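You operate a simulated robot arm through the tools that you are given. There is no shell and no other tool. Be economical: measure what you need, move in short steps, check, and stop when the job is done.

You are at the controls of a simulated robot arm. One attempt, no reset.

Task
Test the trip: both lamps off, press test, then reset, lamps back on.

The check looks at the end state, three seconds after you hand in, the way a careful person would. Anything else that was tipped, shoved, dropped, spilled or broken makes it a failure.

Robot
A 6-joint arm with a two-finger parallel gripper, fixed in place. Base frame: the origin is at the foot of the arm, x ahead of it, y to its left, z up. Readings come in cm, degrees, newtons and seconds.
With the tool pointing down near the work surface it reaches from about 10 to 68 cm from the base axis. Its first joint turns from -166.0 to 166.0 degrees. Payload 3.91 kg.
The tool frame sits at the grasp point between the pads (the TCP): z along the fingers, y along the line on which they close. The tips reach 3 cm beyond it. The gripper opens to 11 cm. The fingers are 2 cm wide and 1 cm thick; the gripper's body (4.8 by 11.2 cm) begins 5.5 cm behind the TCP.
Orientation is that of the tool frame in the base frame, as a unit quaternion [w, x, y, z]. With the fingers straight down and closing along the base's y, the tool's x points along the base's -x, its y along +y and its z along -z.

Tools
- The arm moves only by the tool servo_tool. Its argument "motion" is a list of rows, each an object of numbers (a shift or turn left out is 0, a gripper value left out holds the last): "wx", "wy", "wz": the turn, a rotation vector about the tool's x, y, z in units of 120 degrees (1.0 is 120 degrees); "tx", "ty", "tz": the shift along the tool's x, y, z in units of 250 mm (1.0 is 250 mm); "claw": the gripper command, from -1 (shut) to 1 (fully open), values between in proportion. In form: [{"wx": .., "wy": .., "wz": .., "tx": .., "ty": .., "tz": .., "claw": ..}, ...]. A call has 1 to 10 rows; each row is the pose to reach, as a shift and turn from the pose commanded when the call began, along the tool's axes at that moment. A call with a number of a shift or a turn outside -1 to 1 is refused whole. A row lasts 0.2 s, in which the tool goes at most 5 cm and 8.6 degrees; a call with a longer step from one row to the next is refused whole, and so is a gripper value outside its range. A pose out of reach is approached as far as the arm can. The call stops where the force on the tool passes 90 N (or 10 N more than at its start, if that is more) or the arm is blocked; 0.2 s more then pass. The fingers move at their own pace (about 4.5 cm/s each) and stop on an object; they squeeze with about 40 N. The grip force told is the motor's: it shows also when the fingers shut on nothing. Time passes only in rows, and 0.2 s behind the last, so rows that repeat a pose let the fingers close. It gives the time, the measured TCP pose, the force on the tool (base axes), the opening and the grip force at its end, in the units of the frame above (readings bear some noise), with the torque about the TCP (base axes, N m) and any sound that the robot's microphone picked up.
- Cameras (640 x 400 px; columns grow to the right, rows downward): "scene" is fixed at [5.18, 64.97, 119.08]; the picture's right is [-0.92, -0.40, 0.00], its down [0.01, -0.02, -1.00] and it looks along [0.40, -0.92, 0.03] (base axes); focal length 214 px, centre (320, 200). "wrist" rides on the gripper at [7.1, 2.2, -10.7] in the tool frame; the picture's right is [-0.29, 0.96, 0.00], its down [-0.76, -0.23, -0.61] and it looks along [-0.58, -0.18, 0.79] (tool axes); focal length 243 px, centre (320, 200). There is no depth. A picture from a camera that has moved, and an enlarged one, comes with that camera's place and axes in the base frame and with its lens.
- camera(camera): a new picture of that camera. No time passes.
- move_column(by): slides the trunk up (or, below 0, down) by that many cm; the arm rides with it, the base frame stays. It gives what a move gives, with no picture.
- inspect(camera, box): a new picture of the part [left, top, right, bottom] of that camera's present view, enlarged. No time passes.
- finish_job(): hands the job in; it is judged then, once.

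Go step by step. Nothing tells you positions but the pictures and the camera data: compare them with the known pose of the tool, close in by small moves and look again before you grip or let go. The budget is 120 turns and 64 pictures, counting those below and the enlarged ones. Unless the task says otherwise, let go and move clear before handing in, and close with one line.

The tools are called after "Request:" by a JSON object that holds its "name" and its "arguments". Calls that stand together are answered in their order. servo_tool: Moves the arm, as the interface text tells. Its arguments: {"type":"object","properties":{"motion":{"type":"array","items":{"type":"object","properties":{"wx":{"type":"number"},"wy":{"type":"number"},"wz":{"type":"number"},"tx":{"type":"number"},"ty":{"type":"number"},"tz":{"type":"number"},"claw":{"type":"number"}}}}},"required":["motion"]} The other tools are called the same way: move_column (by) slides the trunk up or down; camera (camera) takes a picture; inspect (camera, box) takes an enlarged picture of a part of a camera's view; finish_job () hands the job in.

At the start:

```text
clock: 0.0
tool_pos: [14.21, 37.05, 113.6]
orientation: [0.001, 0.0, 1.0, 0.0]
wrist_force: [-0.3, 0.3, -0.4]
moment: [0.03, 0.0, 0.01]
grip_width: 10.99
gripper_force: 0.1
trunk travel left (down, up): [-42.5, 16.5]
```

scene: 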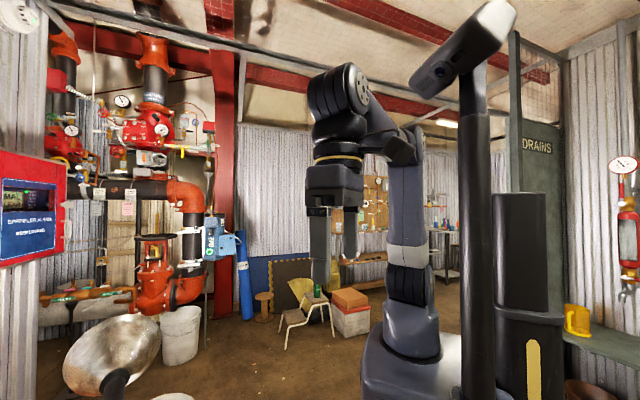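
wrist: 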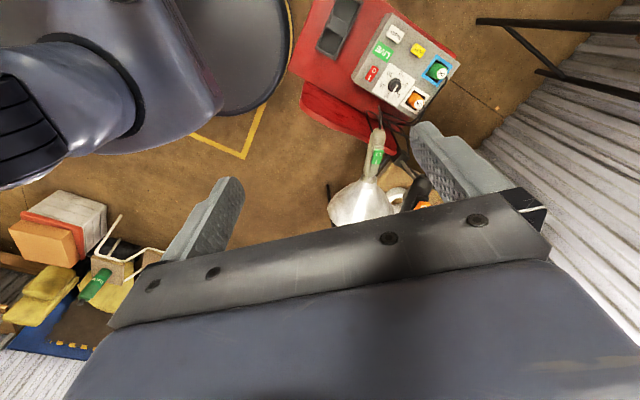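

I see a control box with small buttons and lamps in the wrist view, upper right. I'll look closer before moving.

Request:
{"name": "inspect", "arguments": {"camera": "wrist", "box": [280, 0, 500, 138]}}

Request:
{"name": "inspect", "arguments": {"camera": "scene", "box": [0, 120, 160, 220]}}

Request:
{"name": "inspect", "arguments": {"camera": "scene", "box": [160, 180, 320, 280]}}

```text
2.90 times, centred on (390, 69) of wrist
camera zoom: at [7.11, 39.33, 124.23], right [0.29, 0.96, 0.0], down [0.76, -0.23, 0.61], along [0.58, -0.18, -0.79], focal length 703 px, centre (117, 580)
```

zoom: 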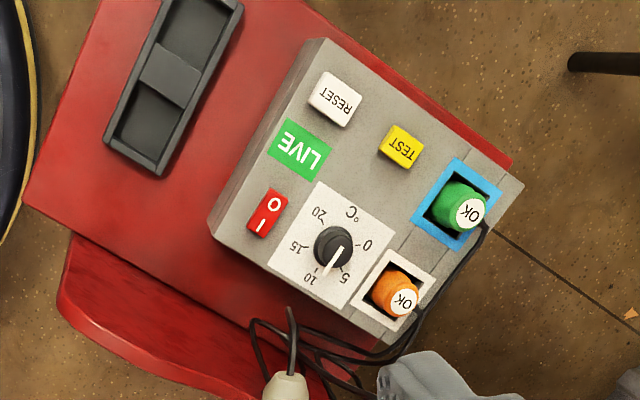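

```text
4.00 times, centred on (80, 170) of scene
camera zoom: at [5.18, 64.97, 119.08], right [-0.92, -0.4, 0.0], down [0.01, -0.02, -1.0], along [0.4, -0.92, 0.03], focal length 858 px, centre (1280, 320)
```

zoom: 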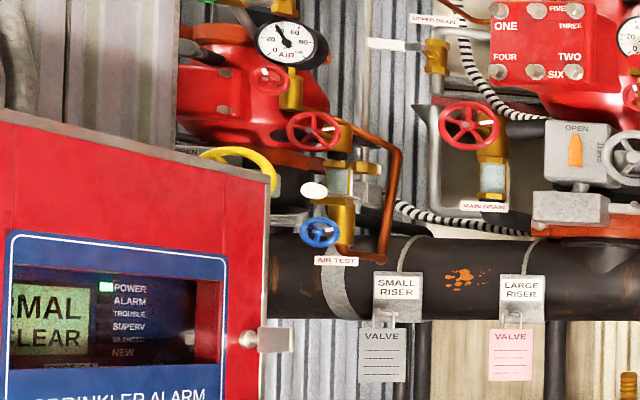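

```text
4.00 times, centred on (240, 230) of scene
camera zoom: at [5.18, 64.97, 119.08], right [-0.92, -0.4, 0.0], down [0.01, -0.02, -1.0], along [0.4, -0.92, 0.03], focal length 858 px, centre (640, 80)
```

zoom: 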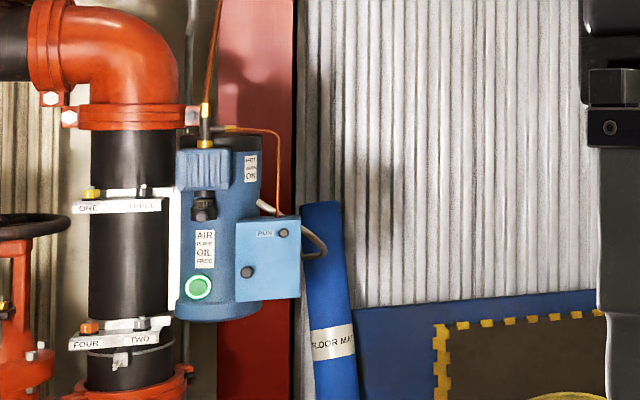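

The box looks like an RCD-protected socket box with TEST and RESET; two plugs run to something, maybe the lamps. I look for the lamps.

Request:
{"name": "inspect", "arguments": {"camera": "wrist", "box": [290, 110, 450, 230]}}

Request:
{"name": "inspect", "arguments": {"camera": "wrist", "box": [0, 180, 220, 360]}}

Request:
{"name": "inspect", "arguments": {"camera": "scene", "box": [0, 290, 240, 400]}}

Request:
{"name": "inspect", "arguments": {"camera": "scene", "box": [480, 120, 640, 400]}}

```text
3.33 times, centred on (370, 170) of wrist
camera zoom: at [7.11, 39.33, 124.23], right [0.29, 0.96, 0.0], down [0.76, -0.23, 0.61], along [0.58, -0.18, -0.79], focal length 809 px, centre (153, 300)
```

zoom: 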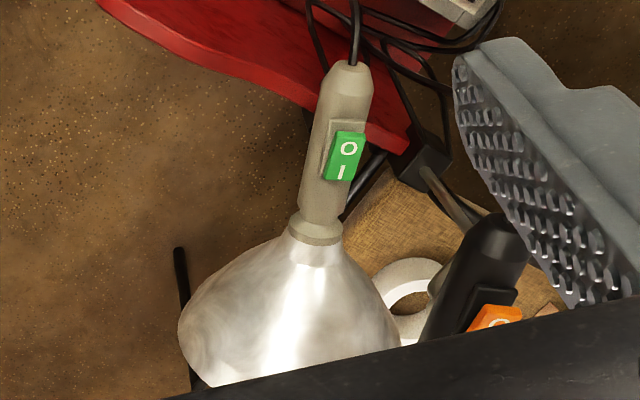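

```text
2.22 times, centred on (110, 270) of wrist
camera zoom: at [7.11, 39.33, 124.23], right [0.29, 0.96, 0.0], down [0.76, -0.23, 0.61], along [0.58, -0.18, -0.79], focal length 539 px, centre (787, 44)
```

zoom: 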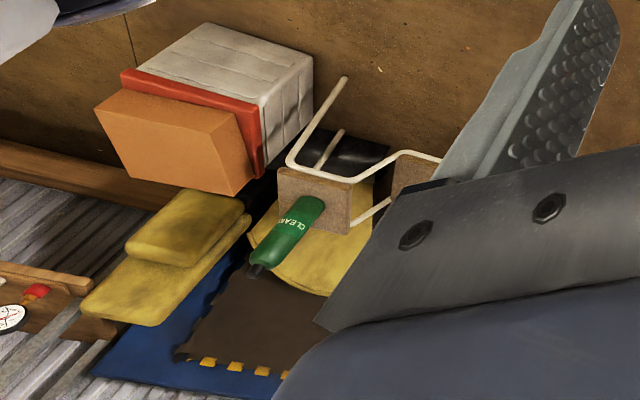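

```text
2.67 times, centred on (120, 345) of scene
camera zoom: at [5.18, 64.97, 119.08], right [-0.92, -0.4, 0.0], down [0.01, -0.02, -1.0], along [0.4, -0.92, 0.03], focal length 572 px, centre (853, -187)
```

zoom: 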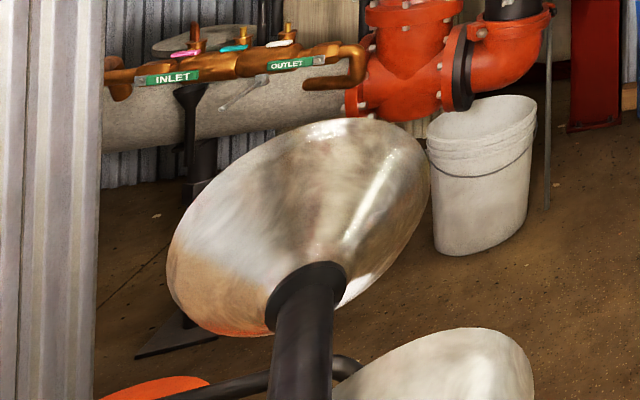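

```text
1.43 times, centred on (560, 260) of scene
camera zoom: at [5.18, 64.97, 119.08], right [-0.92, -0.4, 0.0], down [0.01, -0.02, -1.0], along [0.4, -0.92, 0.03], focal length 306 px, centre (-23, 114)
```

zoom: 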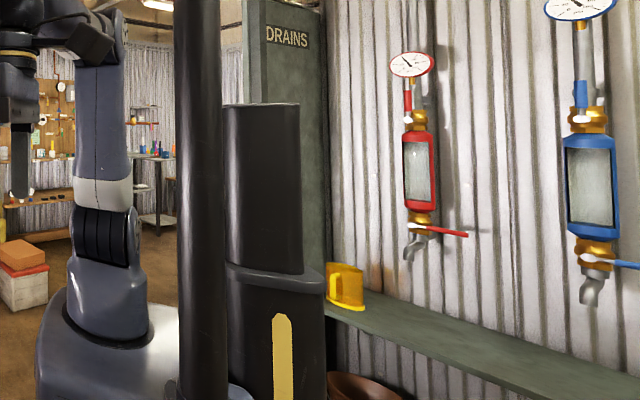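

There are two hand lamps hanging with rocker switches on the handles (green on grey, orange on black), matching the colored plugs in the box. I'll move the tool a little to get parallax and a clear view.

Request:
{"name": "servo_tool", "arguments": {"motion": [{"tx": 0.1, "ty": -0.15, "claw": -1}, {"tx": 0.2, "ty": -0.3}, {"tx": 0.3, "ty": -0.4}, {"tx": 0.3, "ty": -0.4}, {"tx": 0.3, "ty": -0.4}]}}

Request:
{"name": "camera", "arguments": {"camera": "wrist"}}

Request:
{"name": "camera", "arguments": {"camera": "scene"}}

```text
clock: 1.2
tool_pos: [6.87, 27.04, 113.75]
orientation: [0.0, 0.0, 1.0, 0.0]
wrist_force: [0.2, 0.6, -0.4]
moment: [0.0, -0.01, -0.01]
grip_width: 0.3
gripper_force: 0.1
trunk travel left (down, up): [-42.5, 16.5]
```

```text
54 pictures are left
camera wrist: at [-0.3, 29.35, 124.33], right [0.29, 0.96, 0.0], down [0.76, -0.23, 0.61], along [0.58, -0.18, -0.79], focal length 243 px, centre (320, 200)
```

wrist: 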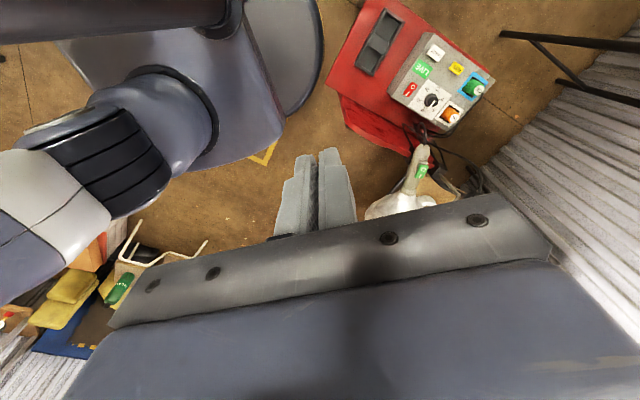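

```text
53 pictures are left
```

scene: 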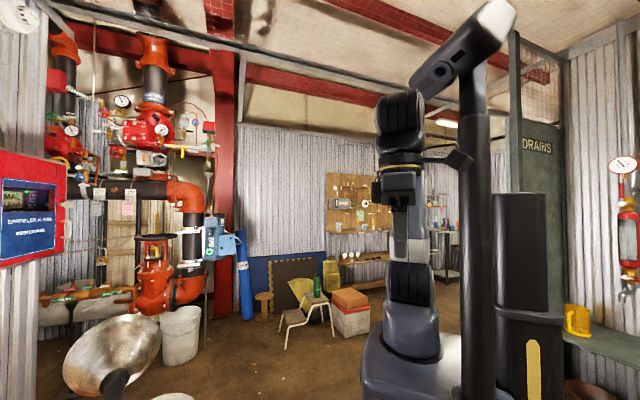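

By triangulation the box top is near [22, 62, 49] and the lamp handle near [51, 51, 50]. I lower the trunk to come closer.

Request:
{"name": "move_column", "arguments": {"by": -30}}

Request:
{"name": "camera", "arguments": {"camera": "wrist"}}

Request:
{"name": "camera", "arguments": {"camera": "scene"}}

```text
clock: 4.2
tool_pos: [6.81, 27.12, 83.58]
orientation: [0.0, 0.0, 1.0, 0.001]
wrist_force: [0.5, 0.0, -0.1]
moment: [0.02, 0.04, -0.01]
grip_width: 0.01
gripper_force: 37.5
trunk travel left (down, up): [-12.5, 46.5]
```

```text
52 pictures are left
camera wrist: at [-0.29, 29.35, 94.35], right [0.29, 0.96, 0.0], down [0.76, -0.23, 0.61], along [0.58, -0.18, -0.79], focal length 243 px, centre (320, 200)
```

wrist: 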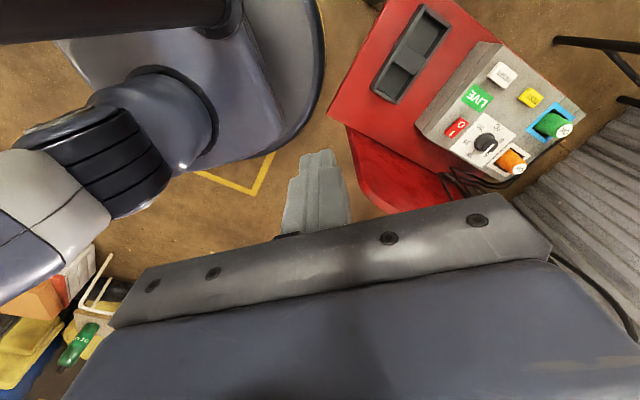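

```text
51 pictures are left
```

scene: 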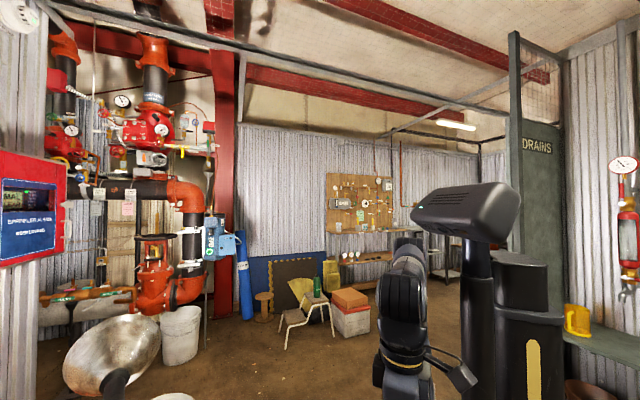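

The parallax fixes TEST near [22.4, 62.6, 47.6]. I zoom on the box face now.

Request:
{"name": "inspect", "arguments": {"camera": "wrist", "box": [400, 30, 600, 210]}}

```text
2.22 times, centred on (500, 120) of wrist
camera zoom: at [-0.29, 29.35, 94.35], right [0.29, 0.96, 0.0], down [0.76, -0.23, 0.61], along [0.58, -0.18, -0.79], focal length 539 px, centre (-80, 378)
```

zoom: 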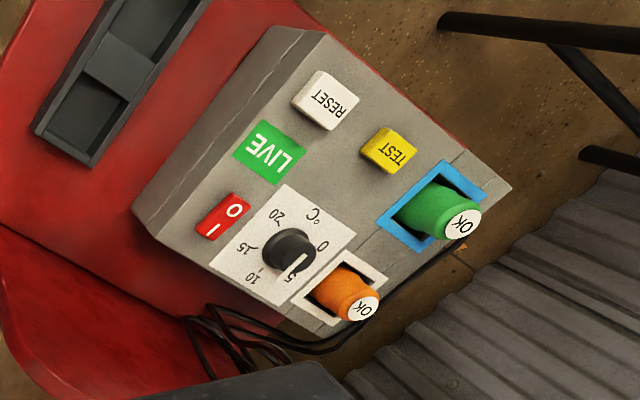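

The buttons are located; now I yaw the wrist camera toward the lamps without translating.

Request:
{"name": "servo_tool", "arguments": {"motion": [{"wz": -0.07}, {"wz": -0.14}, {"wz": -0.21}, {"wz": -0.28}, {"wz": -0.35}]}}

Request:
{"name": "camera", "arguments": {"camera": "wrist"}}

```text
clock: 5.4
tool_pos: [6.81, 27.14, 83.73]
orientation: [0.0, -0.361, 0.933, 0.0]
wrist_force: [-0.3, -0.3, 0.2]
moment: [-0.03, 0.02, 0.0]
grip_width: 0.01
gripper_force: 37.8
trunk travel left (down, up): [-12.5, 46.5]
```

```text
49 pictures are left
camera wrist: at [0.08, 24.06, 94.37], right [-0.43, 0.9, 0.0], down [0.72, 0.34, 0.61], along [0.55, 0.26, -0.79], focal length 243 px, centre (320, 200)
```

wrist: 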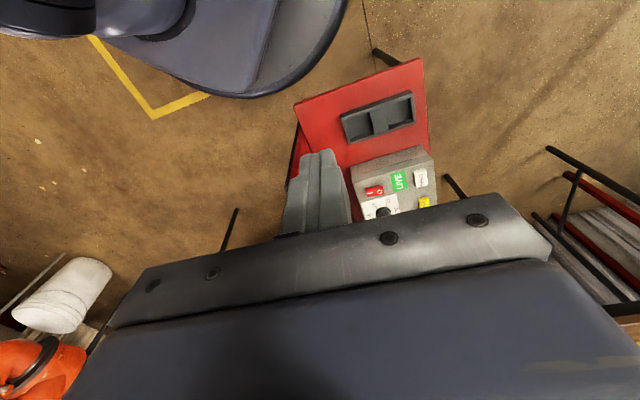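

The gripper body hides the lamps; I tilt the tool outward to look past it.

Request:
{"name": "servo_tool", "arguments": {"motion": [{"wy": -0.07, "tz": -0.1}, {"wy": -0.14, "tz": -0.2}, {"wy": -0.21, "tz": -0.3}, {"wy": -0.28, "tz": -0.4}, {"wy": -0.33, "tz": -0.4}]}}

Request:
{"name": "camera", "arguments": {"camera": "wrist"}}

```text
clock: 6.6
tool_pos: [8.86, 27.43, 93.83]
orientation: [0.32, -0.298, 0.892, 0.111]
wrist_force: [1.5, -0.1, -0.5]
moment: [0.05, 0.0, 0.01]
grip_width: 0.02
gripper_force: 38.3
trunk travel left (down, up): [-12.5, 46.5]
```

```text
48 pictures are left
camera wrist: at [-2.17, 21.72, 97.55], right [-0.4, 0.9, 0.19], down [0.3, -0.07, 0.95], along [0.87, 0.44, -0.24], focal length 243 px, centre (320, 200)
```

wrist: 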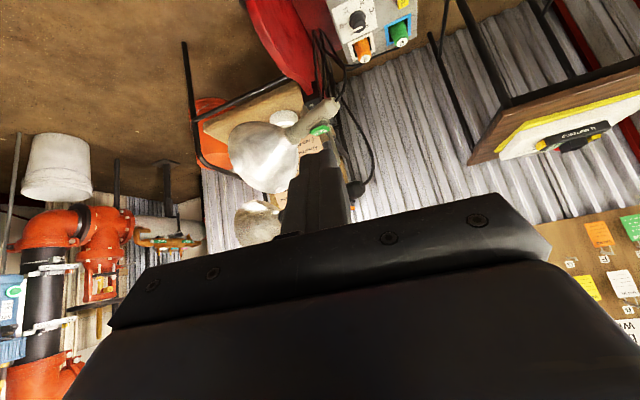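

Now the lamps and their stand are visible near image centre, inverted. I zoom in.

Request:
{"name": "inspect", "arguments": {"camera": "wrist", "box": [180, 60, 420, 240]}}

```text
2.22 times, centred on (300, 150) of wrist
camera zoom: at [-2.17, 21.72, 97.55], right [-0.4, 0.9, 0.19], down [0.3, -0.07, 0.95], along [0.87, 0.44, -0.24], focal length 539 px, centre (364, 311)
```

zoom: 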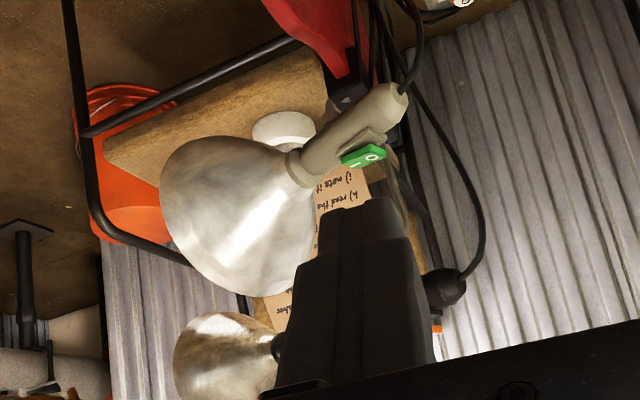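

There is also a handwritten note behind the lamps. I turn so the fingers no longer cover them.

Request:
{"name": "servo_tool", "arguments": {"motion": [{"wx": 0.035, "wz": 0.04, "wy": -0.03}, {"wx": 0.07, "wz": 0.08, "wy": -0.06}, {"wx": 0.1, "wz": 0.12, "wy": -0.1}, {"wx": 0.13, "wz": 0.16, "wy": -0.12}]}}

Request:
{"name": "camera", "arguments": {"camera": "wrist"}}

```text
clock: 7.1
tool_pos: [11.3, 26.15, 95.09]
orientation: [0.361, -0.178, 0.909, 0.106]
wrist_force: [0.5, -0.4, 0.3]
moment: [0.04, 0.0, -0.02]
grip_width: 0.02
gripper_force: 38.7
trunk travel left (down, up): [-12.5, 46.5]
stopped in row 2: the arm was blocked; the commanded pose is now the measured one
```

```text
46 pictures are left
camera wrist: at [-0.91, 22.87, 97.91], right [-0.19, 0.95, 0.26], down [0.23, -0.22, 0.95], along [0.95, 0.24, -0.18], focal length 243 px, centre (320, 200)
```

wrist: 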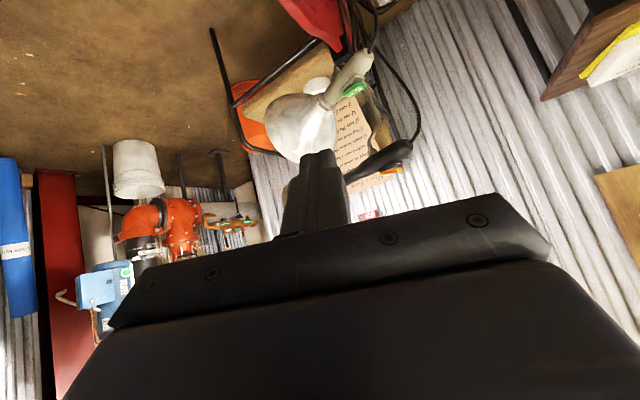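

The arm got blocked (likely folded against itself), but the note is now visible. I zoom in on it and the lamps.

Request:
{"name": "inspect", "arguments": {"camera": "wrist", "box": [320, 85, 416, 201]}}

Request:
{"name": "camera", "arguments": {"camera": "scene"}}

```text
3.45 times, centred on (368, 143) of wrist
camera zoom: at [-0.91, 22.87, 97.91], right [-0.19, 0.95, 0.26], down [0.23, -0.22, 0.95], along [0.95, 0.24, -0.18], focal length 837 px, centre (154, 397)
```

zoom: 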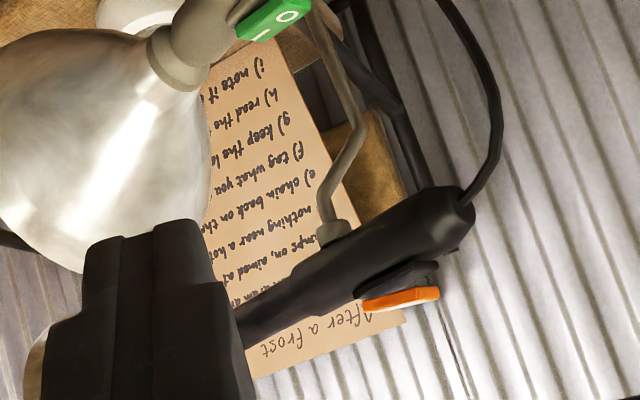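

```text
44 pictures are left
```

scene: 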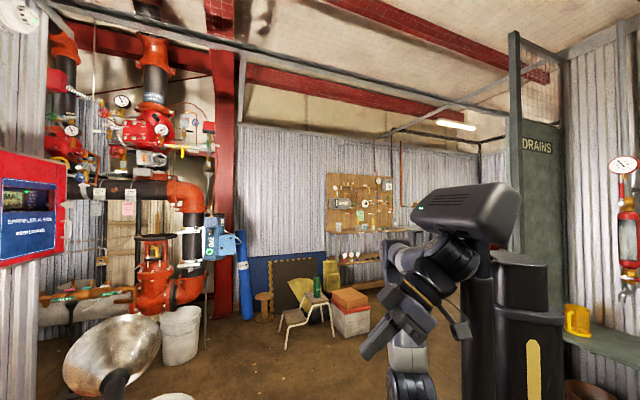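

The orange rocker (black lamp) is near [50, 55, 82] and the green one near [40, 47, 69]. I move outward and slightly up for a better view.

Request:
{"name": "servo_tool", "arguments": {"motion": [{"tx": -0.142, "ty": 0.02, "tz": 0.084}, {"tx": -0.284, "ty": 0.04, "tz": 0.167}, {"tx": -0.426, "ty": 0.06, "tz": 0.25}, {"tx": -0.568, "ty": 0.079, "tz": 0.334}]}}

Request:
{"name": "camera", "arguments": {"camera": "wrist"}}

```text
clock: 8.1
tool_pos: [25.33, 34.11, 99.4]
orientation: [0.361, -0.18, 0.909, 0.106]
wrist_force: [-0.6, -0.4, 0.6]
moment: [0.02, 0.01, 0.01]
grip_width: 0.0
gripper_force: 37.8
trunk travel left (down, up): [-12.5, 46.5]
```

```text
43 pictures are left
camera wrist: at [12.95, 30.93, 102.16], right [-0.19, 0.95, 0.26], down [0.23, -0.22, 0.95], along [0.95, 0.24, -0.18], focal length 243 px, centre (320, 200)
```

wrist: 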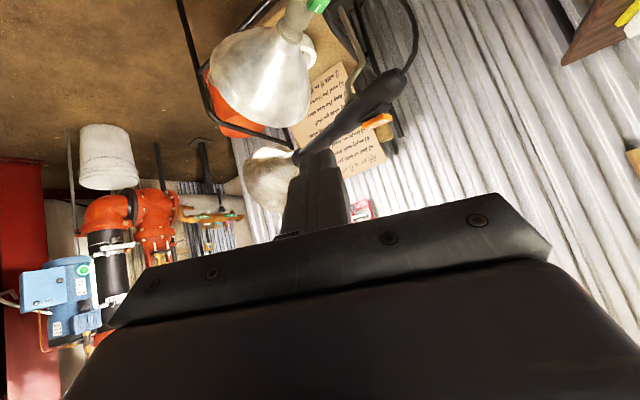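

Triangulation now gives the orange rocker at about [41.8, 49.5, 87.3] and green at about [39, 45.5, 70]. I zoom on the switch states.

Request:
{"name": "inspect", "arguments": {"camera": "wrist", "box": [330, 80, 426, 140]}}

Request:
{"name": "inspect", "arguments": {"camera": "wrist", "box": [250, 0, 346, 60]}}

```text
6.67 times, centred on (378, 110) of wrist
camera zoom: at [12.95, 30.93, 102.16], right [-0.19, 0.95, 0.26], down [0.23, -0.22, 0.95], along [0.95, 0.24, -0.18], focal length 1618 px, centre (-67, 800)
```

zoom: 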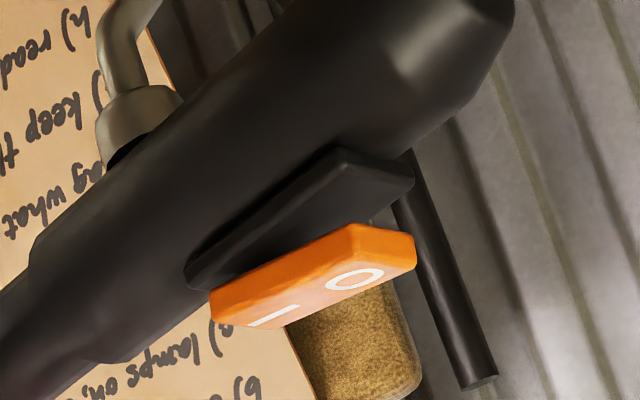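

```text
6.67 times, centred on (298, 30) of wrist
camera zoom: at [12.95, 30.93, 102.16], right [-0.19, 0.95, 0.26], down [0.23, -0.22, 0.95], along [0.95, 0.24, -0.18], focal length 1618 px, centre (467, 1333)
```

zoom: 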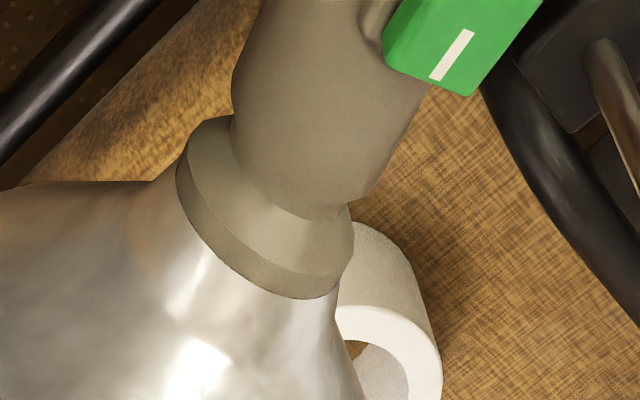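

Both rockers are on (I pressed, O raised toward the cable end). I raise the trunk and bring the tool vertical above the orange rocker's O end.

Request:
{"name": "move_column", "arguments": {"by": 15}}

Request:
{"name": "servo_tool", "arguments": {"motion": [{"wx": 0.0214, "wy": 0.0419, "wz": 0.0431, "tx": -0.024, "ty": 0.035, "tz": 0.099}, {"wx": 0.0429, "wy": 0.0839, "wz": 0.0862, "tx": -0.048, "ty": 0.07, "tz": 0.197}, {"wx": 0.0643, "wy": 0.1258, "wz": 0.1294, "tx": -0.072, "ty": 0.104, "tz": 0.296}, {"wx": 0.0857, "wy": 0.1678, "wz": 0.1725, "tx": -0.096, "ty": 0.139, "tz": 0.395}, {"wx": 0.1072, "wy": 0.2097, "wz": 0.2156, "tx": -0.119, "ty": 0.174, "tz": 0.494}, {"wx": 0.1286, "wy": 0.2516, "wz": 0.2588, "tx": -0.143, "ty": 0.209, "tz": 0.593}, {"wx": 0.1501, "wy": 0.2936, "wz": 0.3019, "tx": -0.167, "ty": 0.243, "tz": 0.691}, {"wx": 0.1715, "wy": 0.3355, "wz": 0.345, "tx": -0.191, "ty": 0.278, "tz": 0.79}]}}

Request:
{"name": "camera", "arguments": {"camera": "wrist"}}

Request:
{"name": "camera", "arguments": {"camera": "scene"}}

```text
clock: 9.9
tool_pos: [25.19, 34.15, 114.35]
orientation: [0.361, -0.18, 0.908, 0.107]
wrist_force: [-0.2, -0.4, 0.0]
moment: [0.0, -0.01, 0.06]
grip_width: 0.0
gripper_force: 37.9
trunk travel left (down, up): [-27.5, 31.5]
```

```text
clock: 11.7
tool_pos: [36.66, 46.58, 103.01]
orientation: [0.016, 0.171, 0.985, 0.007]
wrist_force: [-0.1, 0.3, 0.1]
moment: [0.0, 0.01, -0.03]
grip_width: 0.0
gripper_force: 37.7
out of reach, approached as far as the arm can: row 8
trunk travel left (down, up): [-27.5, 31.5]
```

```text
40 pictures are left
camera wrist: at [30.36, 50.89, 113.53], right [0.59, 0.8, 0.03], down [0.62, -0.48, 0.63], along [0.52, -0.35, -0.78], focal length 243 px, centre (320, 200)
```

wrist: 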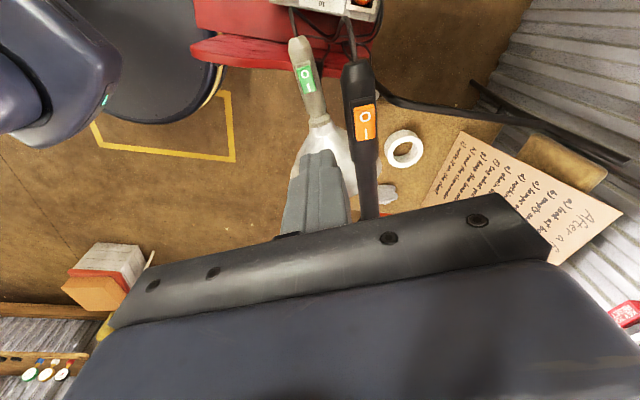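

```text
39 pictures are left
```

scene: 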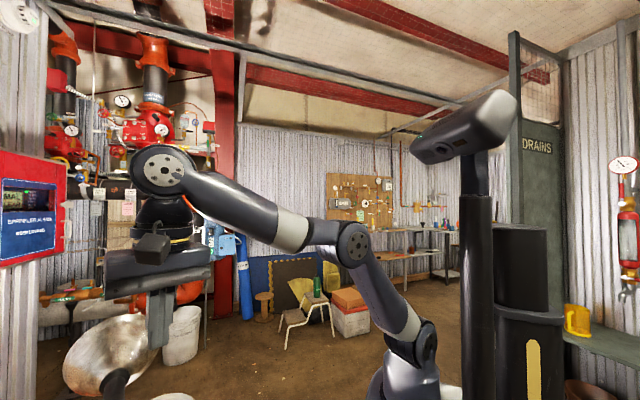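

The rocker is confirmed near [42, 49.5, 87], but the arm is at its reach limit because the trunk is too low. I raise the trunk and come down from above.

Request:
{"name": "move_column", "arguments": {"by": 18}}

Request:
{"name": "servo_tool", "arguments": {"motion": [{"tx": -0.02, "ty": 0.04, "tz": 0.16}, {"tx": -0.04, "ty": 0.08, "tz": 0.32}, {"tx": -0.058, "ty": 0.115, "tz": 0.48}, {"tx": -0.058, "ty": 0.115, "tz": 0.64}, {"tx": -0.058, "ty": 0.115, "tz": 0.8}, {"tx": -0.058, "ty": 0.115, "tz": 0.92}]}}

Request:
{"name": "camera", "arguments": {"camera": "wrist"}}

```text
clock: 13.7
tool_pos: [36.67, 46.51, 120.95]
orientation: [0.017, 0.169, 0.985, 0.007]
wrist_force: [0.0, -0.7, 0.5]
moment: [0.01, 0.0, -0.03]
grip_width: 0.0
gripper_force: 37.4
trunk travel left (down, up): [-45.5, 13.5]
```

```text
clock: 15.1
tool_pos: [39.95, 49.26, 98.34]
orientation: [0.017, 0.169, 0.985, 0.007]
wrist_force: [-0.6, -0.1, -0.9]
moment: [0.01, 0.03, 0.0]
grip_width: 0.03
gripper_force: 38.0
trunk travel left (down, up): [-45.5, 13.5]
```

```text
38 pictures are left
camera wrist: at [33.54, 53.63, 108.8], right [0.59, 0.81, 0.03], down [0.62, -0.48, 0.63], along [0.52, -0.35, -0.78], focal length 243 px, centre (320, 200)
```

wrist: 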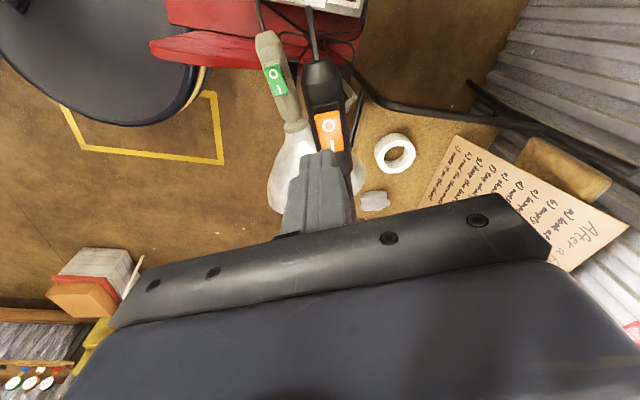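

The tip is about 8 cm above, roughly 1 cm short sideways of the O end. I shift and descend 5 cm, then check.

Request:
{"name": "servo_tool", "arguments": {"motion": [{"tx": 0.02, "ty": 0.038, "tz": 0.07}, {"tx": 0.02, "ty": 0.038, "tz": 0.14}, {"tx": 0.02, "ty": 0.038, "tz": 0.2}]}}

Request:
{"name": "inspect", "arguments": {"camera": "wrist", "box": [240, 60, 400, 210]}}

```text
clock: 15.9
tool_pos: [39.91, 50.03, 93.27]
orientation: [0.018, 0.169, 0.985, 0.007]
wrist_force: [0.7, 0.2, 0.5]
moment: [0.01, -0.01, 0.0]
grip_width: 0.02
gripper_force: 38.0
trunk travel left (down, up): [-45.5, 13.5]
```

```text
2.67 times, centred on (320, 135) of wrist
camera zoom: at [33.56, 54.52, 103.7], right [0.59, 0.81, 0.03], down [0.62, -0.47, 0.63], along [0.52, -0.35, -0.78], focal length 647 px, centre (320, 373)
```

zoom: 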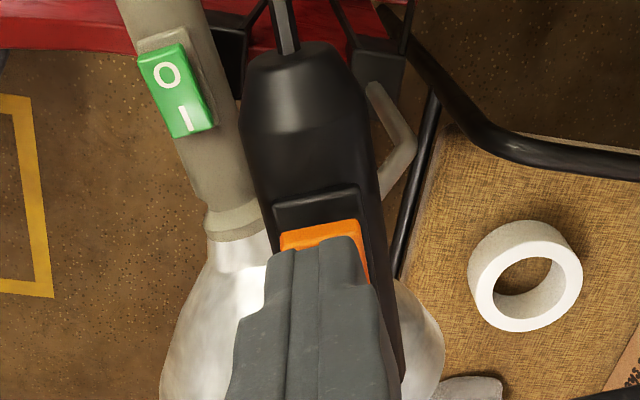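

Tip is aligned over the raised O end; I descend slowly toward contact.

Request:
{"name": "servo_tool", "arguments": {"motion": [{"tx": -0.016, "tz": 0.03}, {"tx": -0.016, "tz": 0.06}, {"tx": -0.016, "tz": 0.09}]}}

Request:
{"name": "inspect", "arguments": {"camera": "wrist", "box": [240, 60, 400, 210]}}

```text
clock: 16.7
tool_pos: [40.38, 49.96, 90.96]
orientation: [0.018, 0.17, 0.985, 0.007]
wrist_force: [-1.2, 0.3, 1.9]
moment: [0.01, 0.03, -0.01]
grip_width: 0.0
gripper_force: 37.7
trunk travel left (down, up): [-45.5, 13.5]
```

```text
2.67 times, centred on (320, 135) of wrist
camera zoom: at [33.97, 54.34, 101.46], right [0.59, 0.81, 0.03], down [0.62, -0.48, 0.63], along [0.52, -0.35, -0.78], focal length 647 px, centre (320, 373)
```

zoom: 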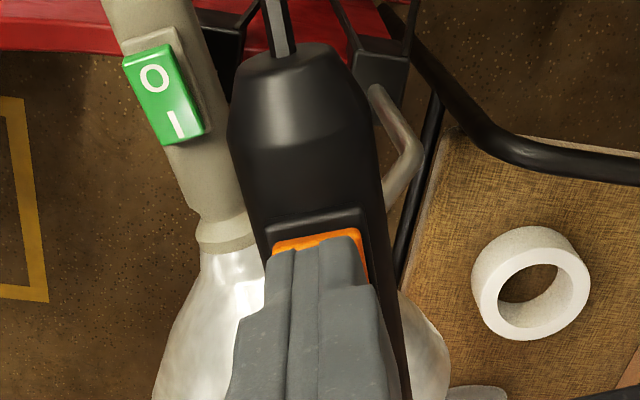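

Contact is just beginning (about 2 N). I press further in small steps.

Request:
{"name": "servo_tool", "arguments": {"motion": [{"tz": 0.008}, {"tz": 0.016}, {"tz": 0.024}]}}

```text
clock: 17.5
tool_pos: [40.42, 49.86, 90.93]
orientation: [0.02, 0.168, 0.985, 0.012]
wrist_force: [-3.3, -1.5, 41.6]
moment: [-0.35, -0.21, -0.03]
grip_width: 0.02
gripper_force: 37.8
trunk travel left (down, up): [-45.5, 13.5]
```

41 N without travel or click. I lift to see what happened.

Request:
{"name": "servo_tool", "arguments": {"motion": [{"tz": -0.06}, {"tz": -0.12, "tx": 0.1}, {"tz": -0.12, "tx": 0.2}]}}

Request:
{"name": "inspect", "arguments": {"camera": "wrist", "box": [270, 120, 400, 210]}}

```text
clock: 18.3
tool_pos: [35.44, 51.33, 93.32]
orientation: [0.017, 0.17, 0.985, 0.007]
wrist_force: [0.3, 0.1, -0.5]
moment: [-0.02, 0.02, -0.02]
grip_width: 0.0
gripper_force: 37.8
trunk travel left (down, up): [-45.5, 13.5]
```

```text
4.44 times, centred on (335, 165) of wrist
camera zoom: at [29.06, 55.77, 103.73], right [0.59, 0.81, 0.03], down [0.62, -0.47, 0.63], along [0.52, -0.36, -0.78], focal length 1078 px, centre (253, 356)
```

zoom: 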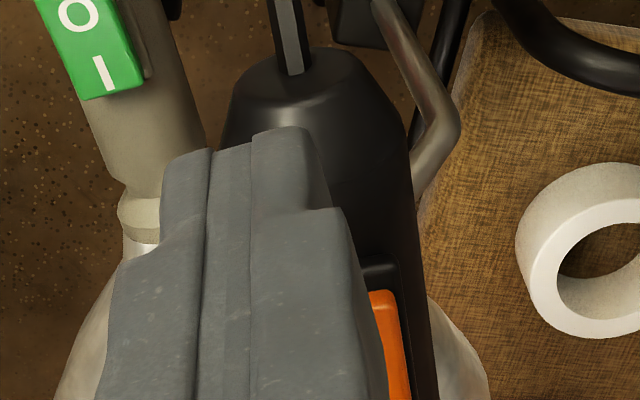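

Fingers hide the rocker; I shift sideways.

Request:
{"name": "servo_tool", "arguments": {"motion": [{"ty": -0.1, "tz": -0.04}, {"ty": -0.18, "tz": -0.08}]}}

Request:
{"name": "inspect", "arguments": {"camera": "wrist", "box": [310, 100, 440, 200]}}

```text
clock: 18.9
tool_pos: [33.93, 47.16, 95.29]
orientation: [0.017, 0.17, 0.985, 0.007]
wrist_force: [-0.2, 0.4, -0.2]
moment: [-0.02, -0.04, 0.04]
grip_width: 0.0
gripper_force: 38.3
trunk travel left (down, up): [-45.5, 13.5]
```

```text
4.00 times, centred on (375, 150) of wrist
camera zoom: at [27.64, 51.59, 105.7], right [0.59, 0.81, 0.03], down [0.62, -0.47, 0.63], along [0.52, -0.35, -0.78], focal length 970 px, centre (100, 400)
```

zoom: 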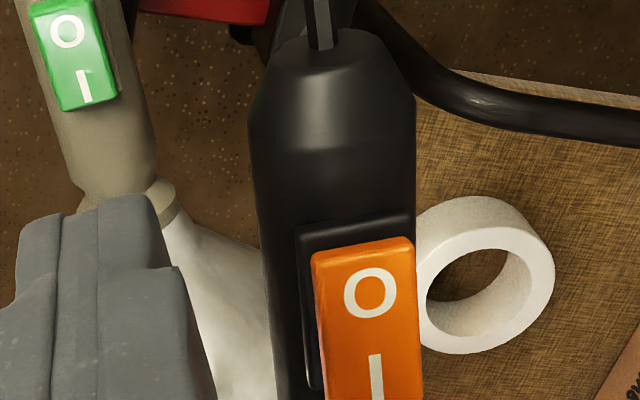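

The O end is at about [39.7, 50.4]; my contact was too near the pivot and off to one side. I reposition further toward the O end.

Request:
{"name": "servo_tool", "arguments": {"motion": [{"tx": -0.08, "ty": 0.1}, {"tx": -0.168, "ty": 0.21}, {"tx": -0.168, "ty": 0.21, "tz": 0.08}, {"tx": -0.168, "ty": 0.21, "tz": 0.15}]}}

Request:
{"name": "inspect", "arguments": {"camera": "wrist", "box": [255, 80, 385, 180]}}

```text
clock: 19.9
tool_pos: [39.83, 50.77, 91.65]
orientation: [0.017, 0.168, 0.986, 0.007]
wrist_force: [-1.2, 0.6, 0.1]
moment: [-0.03, 0.02, 0.03]
grip_width: 0.03
gripper_force: 37.4
trunk travel left (down, up): [-45.5, 13.5]
```

```text
4.00 times, centred on (320, 130) of wrist
camera zoom: at [33.44, 55.2, 102.01], right [0.59, 0.81, 0.03], down [0.62, -0.47, 0.63], along [0.52, -0.35, -0.78], focal length 970 px, centre (320, 480)
```

zoom: 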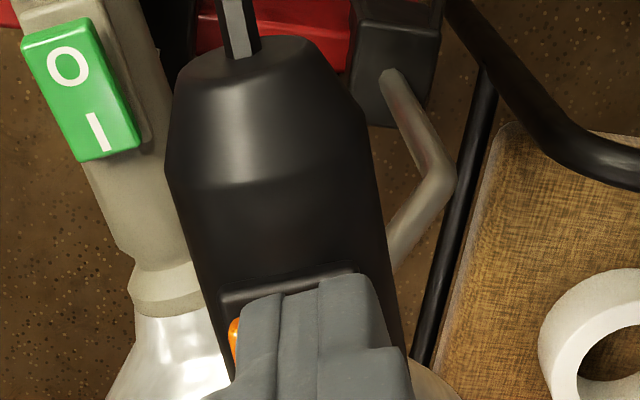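

Slightly right of centre; I nudge left and press in small steps.

Request:
{"name": "servo_tool", "arguments": {"motion": [{"ty": -0.016, "tz": 0.01}, {"ty": -0.016, "tz": 0.025}, {"ty": -0.016, "tz": 0.035}, {"ty": -0.016, "tz": 0.045}]}}

```text
clock: 20.9
tool_pos: [39.7, 50.5, 90.67]
orientation: [0.018, 0.169, 0.985, 0.01]
wrist_force: [-1.3, -3.0, 27.2]
moment: [-0.36, -0.19, -0.06]
grip_width: 0.01
gripper_force: 38.4
trunk travel left (down, up): [-45.5, 13.5]
```

27 N so far, with contact on the rocker's O side. I press a bit more.

Request:
{"name": "servo_tool", "arguments": {"motion": [{"tz": 0.008}, {"tz": 0.016}, {"tz": 0.022}, {"tz": 0.03}]}}

```text
clock: 21.9
tool_pos: [39.64, 50.58, 90.77]
orientation: [0.021, 0.168, 0.985, 0.015]
wrist_force: [-5.3, -7.3, 67.3]
moment: [-0.7, -0.43, -0.34]
grip_width: 0.0
gripper_force: 37.6
trunk travel left (down, up): [-45.5, 13.5]
```

67 N and it doesn't budge, so I may be misreading the rocker's state. I back off and get a close side view of it.

Request:
{"name": "servo_tool", "arguments": {"motion": [{"tz": -0.06}, {"tz": -0.2}, {"tz": -0.36, "tx": 0.08, "ty": -0.08}, {"tz": -0.5, "tx": 0.2, "ty": -0.22}, {"tz": -0.5, "tx": 0.3, "ty": -0.36}]}}

Request:
{"name": "inspect", "arguments": {"camera": "wrist", "box": [340, 80, 460, 180]}}

```text
refused: row 4 steps farther than a row can; nothing moved
```

```text
4.00 times, centred on (400, 130) of wrist
camera zoom: at [33.2, 54.71, 101.26], right [0.59, 0.8, 0.05], down [0.61, -0.48, 0.63], along [0.53, -0.34, -0.78], focal length 970 px, centre (0, 480)
```

zoom: 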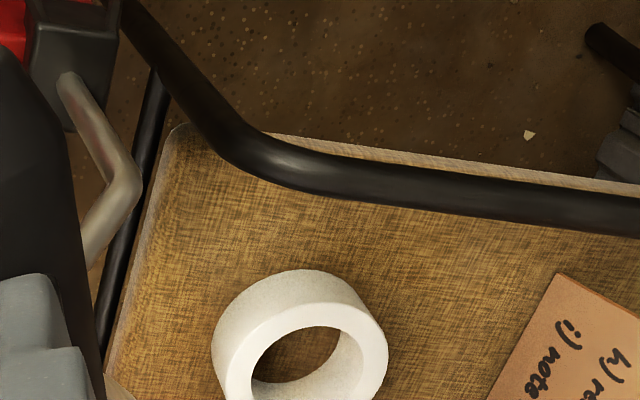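

I lift off and swing to a side viewpoint with the tool tilted to see the rocker in profile.

Request:
{"name": "servo_tool", "arguments": {"motion": [{"tz": -0.19}, {"tz": -0.38}, {"tz": -0.4, "ty": -0.08, "wx": -0.0275, "wy": -0.0222, "wz": -0.0604}, {"tz": -0.4, "ty": -0.16, "wx": -0.055, "wy": -0.0445, "wz": -0.1207}, {"tz": -0.4, "ty": -0.24, "wx": -0.0825, "wy": -0.0667, "wz": -0.181}, {"tz": -0.4, "ty": -0.32, "wx": -0.11, "wy": -0.0889, "wz": -0.2414}, {"tz": -0.4, "ty": -0.4, "wx": -0.1375, "wy": -0.1112, "wz": -0.3018}, {"tz": -0.36, "ty": -0.48, "wx": -0.165, "wy": -0.1334, "wz": -0.3621}, {"tz": -0.32, "ty": -0.56, "wx": -0.1925, "wy": -0.1556, "wz": -0.4225}, {"tz": -0.28, "ty": -0.624, "wx": -0.22, "wy": -0.1779, "wz": -0.4829}]}}

Request:
{"name": "servo_tool", "arguments": {"motion": [{"wx": -0.022, "wy": -0.0178, "wz": -0.0483}, {"wx": -0.044, "wy": -0.0356, "wz": -0.0966}, {"wx": -0.066, "wy": -0.0533, "wz": -0.1448}, {"wx": -0.088, "wy": -0.0711, "wz": -0.1931}]}}

Request:
{"name": "camera", "arguments": {"camera": "wrist"}}

```text
clock: 24.1
tool_pos: [34.27, 35.76, 96.43]
orientation: [0.228, -0.331, 0.897, 0.182]
wrist_force: [-0.7, 0.2, -0.2]
moment: [-0.02, 0.02, -0.02]
grip_width: 0.0
gripper_force: 37.9
trunk travel left (down, up): [-45.5, 13.5]
```

```text
clock: 25.1
tool_pos: [34.37, 35.66, 96.44]
orientation: [0.293, -0.509, 0.773, 0.237]
wrist_force: [0.5, -0.5, -0.9]
moment: [-0.03, -0.02, -0.01]
grip_width: 0.0
gripper_force: 37.5
trunk travel left (down, up): [-45.5, 13.5]
```

```text
31 pictures are left
camera wrist: at [27.88, 24.76, 99.17], right [-0.8, 0.54, 0.27], down [0.32, 0.0, 0.95], along [0.51, 0.84, -0.17], focal length 243 px, centre (320, 200)
```

wrist: 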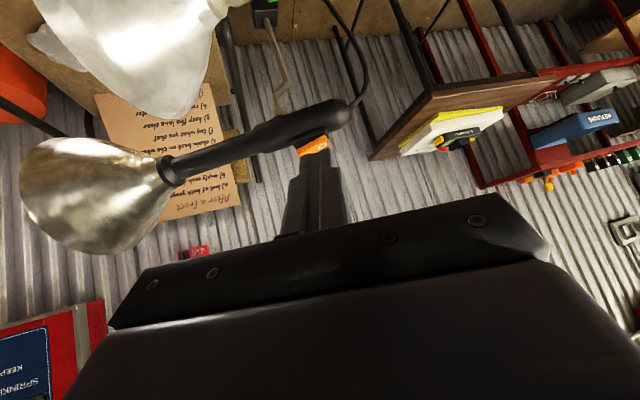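

Request:
{"name": "inspect", "arguments": {"camera": "wrist", "box": [270, 110, 360, 170]}}

Request:
{"name": "inspect", "arguments": {"camera": "wrist", "box": [90, 80, 240, 230]}}

```text
6.67 times, centred on (315, 140) of wrist
camera zoom: at [27.88, 24.76, 99.17], right [-0.8, 0.54, 0.27], down [0.32, 0.0, 0.95], along [0.51, 0.84, -0.17], focal length 1618 px, centre (353, 600)
```

zoom: 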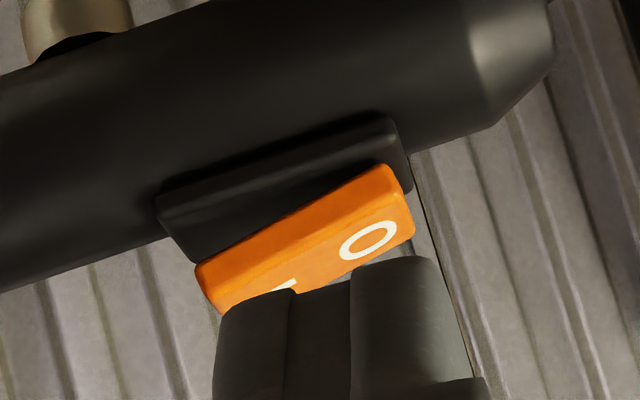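

```text
2.67 times, centred on (165, 155) of wrist
camera zoom: at [27.88, 24.76, 99.17], right [-0.8, 0.54, 0.27], down [0.32, 0.0, 0.95], along [0.51, 0.84, -0.17], focal length 647 px, centre (733, 320)
```

zoom: 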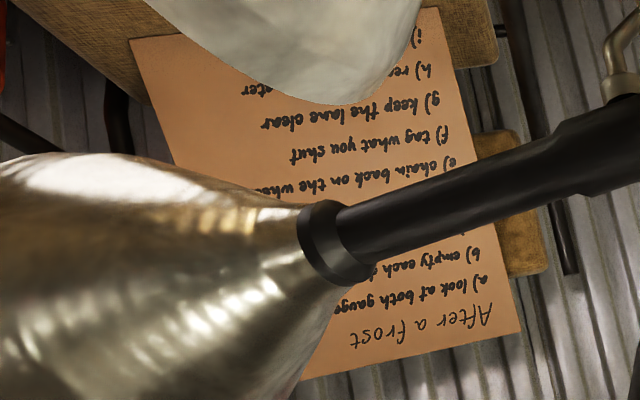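

In profile the O end is now seated and the I end raised, so the orange switch reads off (either my first press clicked it, or it already was). I compare the lamp with the starting picture and view the green switch.

Request:
{"name": "inspect", "arguments": {"camera": "scene", "box": [0, 290, 240, 400]}}

Request:
{"name": "inspect", "arguments": {"camera": "wrist", "box": [20, 0, 300, 60]}}

```text
2.67 times, centred on (120, 345) of scene
camera zoom: at [5.18, 64.97, 119.08], right [-0.92, -0.4, 0.0], down [0.01, -0.02, -1.0], along [0.4, -0.92, 0.03], focal length 572 px, centre (853, -187)
```

zoom: 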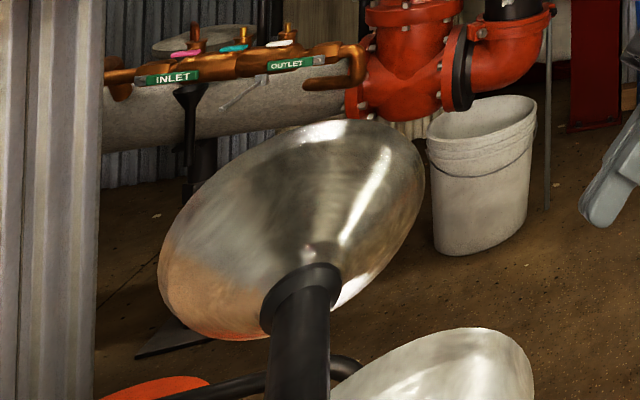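

```text
2.29 times, centred on (160, 30) of wrist
camera zoom: at [27.88, 24.76, 99.17], right [-0.8, 0.54, 0.27], down [0.32, 0.0, 0.95], along [0.51, 0.84, -0.17], focal length 555 px, centre (686, 589)
```

zoom: 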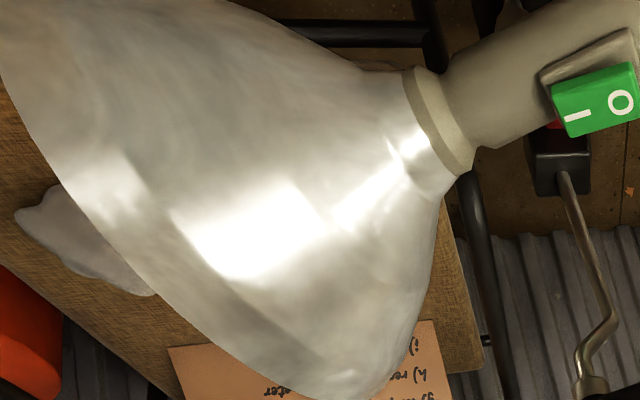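

The green switch (O end raised) is still on, at O≈[36.3, 45.1, 72.1], I≈[38.3, 44.3, 71.8]. I lower the trunk and approach it from the side with the tilted tool, clear of the black lamp.

Request:
{"name": "move_column", "arguments": {"by": -17}}

Request:
{"name": "servo_tool", "arguments": {"motion": [{"tx": -0.07, "ty": 0.035, "tz": 0.08}, {"tx": -0.14, "ty": 0.07, "tz": 0.16}, {"tx": -0.215, "ty": 0.106, "tz": 0.242}]}}

Request:
{"name": "inspect", "arguments": {"camera": "wrist", "box": [250, 100, 410, 220]}}

```text
clock: 27.0
tool_pos: [34.34, 35.66, 79.37]
orientation: [0.294, -0.51, 0.773, 0.238]
wrist_force: [1.3, 0.6, 0.0]
moment: [0.02, 0.04, -0.02]
grip_width: 0.0
gripper_force: 37.9
trunk travel left (down, up): [-28.5, 30.5]
```

```text
clock: 27.8
tool_pos: [34.84, 44.3, 78.95]
orientation: [0.294, -0.511, 0.772, 0.238]
wrist_force: [0.0, -0.7, 0.3]
moment: [-0.03, -0.01, -0.03]
grip_width: 0.01
gripper_force: 37.9
trunk travel left (down, up): [-28.5, 30.5]
```

```text
3.33 times, centred on (330, 160) of wrist
camera zoom: at [28.45, 33.31, 81.75], right [-0.8, 0.54, 0.27], down [0.32, 0.0, 0.95], along [0.51, 0.84, -0.17], focal length 809 px, centre (287, 333)
```

zoom: 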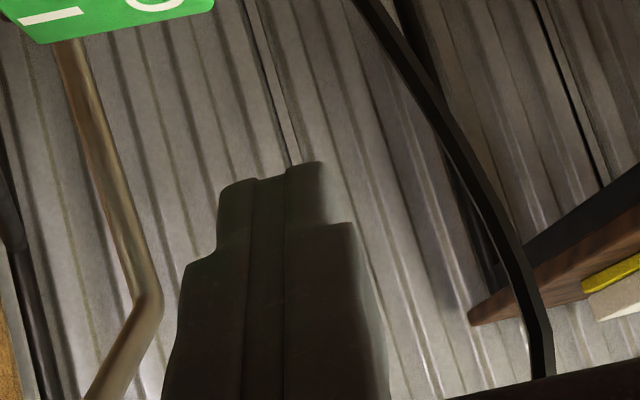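

The geometry matches: contact edge is directly above the green O end, about 3 cm up. I descend straight down 2.6 cm, then creep.

Request:
{"name": "servo_tool", "arguments": {"motion": [{"tx": 0.028, "ty": -0.003, "tz": 0.0285}, {"tx": 0.055, "ty": -0.005, "tz": 0.057}, {"tx": 0.072, "ty": -0.007, "tz": 0.074}]}}

Request:
{"name": "inspect", "arguments": {"camera": "wrist", "box": [230, 90, 390, 210]}}

```text
clock: 28.6
tool_pos: [34.95, 44.13, 76.39]
orientation: [0.293, -0.51, 0.773, 0.238]
wrist_force: [0.1, 0.5, 0.4]
moment: [-0.03, 0.0, -0.01]
grip_width: 0.0
gripper_force: 37.9
trunk travel left (down, up): [-28.5, 30.5]
```

```text
3.33 times, centred on (310, 150) of wrist
camera zoom: at [28.47, 33.24, 79.13], right [-0.8, 0.54, 0.27], down [0.32, 0.0, 0.95], along [0.51, 0.84, -0.17], focal length 809 px, centre (353, 367)
```

zoom: 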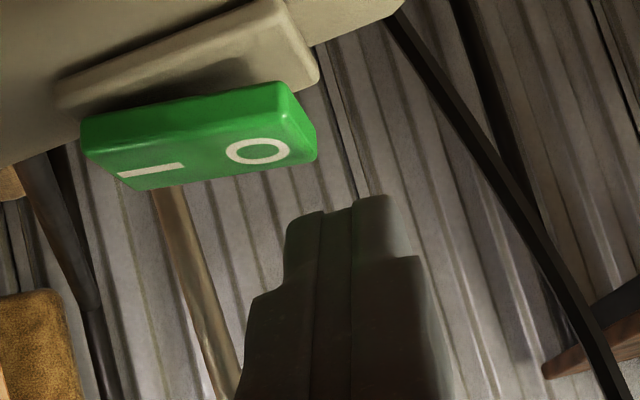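

Clear view: O is raised (on). I nudge toward the rocker and creep down.

Request:
{"name": "servo_tool", "arguments": {"motion": [{"tx": 0.01, "ty": -0.015, "tz": 0.01}, {"tx": 0.019, "ty": -0.016, "tz": 0.02}, {"tx": 0.028, "ty": -0.017, "tz": 0.0285}]}}

Request:
{"name": "inspect", "arguments": {"camera": "wrist", "box": [230, 90, 390, 210]}}

```text
clock: 29.4
tool_pos: [35.23, 43.97, 75.27]
orientation: [0.293, -0.51, 0.773, 0.238]
wrist_force: [-0.2, 0.2, -0.5]
moment: [0.02, -0.01, 0.01]
grip_width: 0.0
gripper_force: 37.1
trunk travel left (down, up): [-28.5, 30.5]
```

```text
3.33 times, centred on (310, 150) of wrist
camera zoom: at [28.71, 33.08, 78.18], right [-0.8, 0.54, 0.27], down [0.32, 0.0, 0.95], along [0.51, 0.84, -0.18], focal length 809 px, centre (353, 367)
```

zoom: 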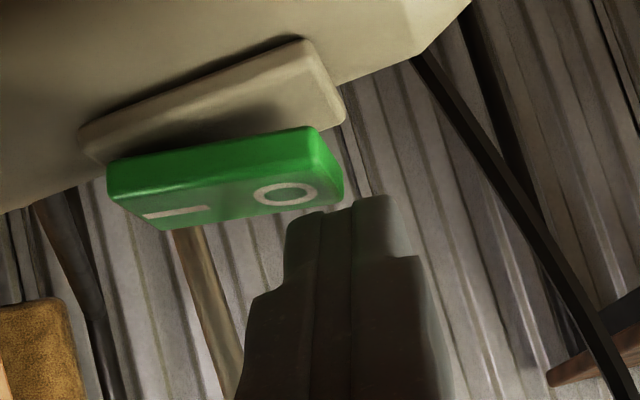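

Nearly touching; continue in small steps.

Request:
{"name": "servo_tool", "arguments": {"motion": [{"tx": 0.007, "tz": 0.007}, {"tx": 0.014, "tz": 0.014}, {"tx": 0.021, "tz": 0.021}]}}

Request:
{"name": "inspect", "arguments": {"camera": "wrist", "box": [230, 90, 390, 210]}}

```text
clock: 30.2
tool_pos: [35.15, 44.05, 74.74]
orientation: [0.294, -0.51, 0.773, 0.237]
wrist_force: [-0.2, -1.4, 3.6]
moment: [0.02, -0.04, -0.03]
grip_width: 0.0
gripper_force: 37.2
trunk travel left (down, up): [-28.5, 30.5]
```

```text
3.33 times, centred on (310, 150) of wrist
camera zoom: at [28.63, 33.14, 77.52], right [-0.8, 0.54, 0.27], down [0.32, 0.0, 0.95], along [0.51, 0.84, -0.17], focal length 809 px, centre (353, 367)
```

zoom: 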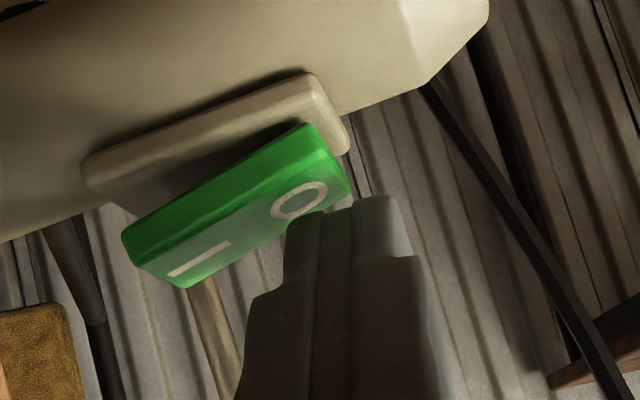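

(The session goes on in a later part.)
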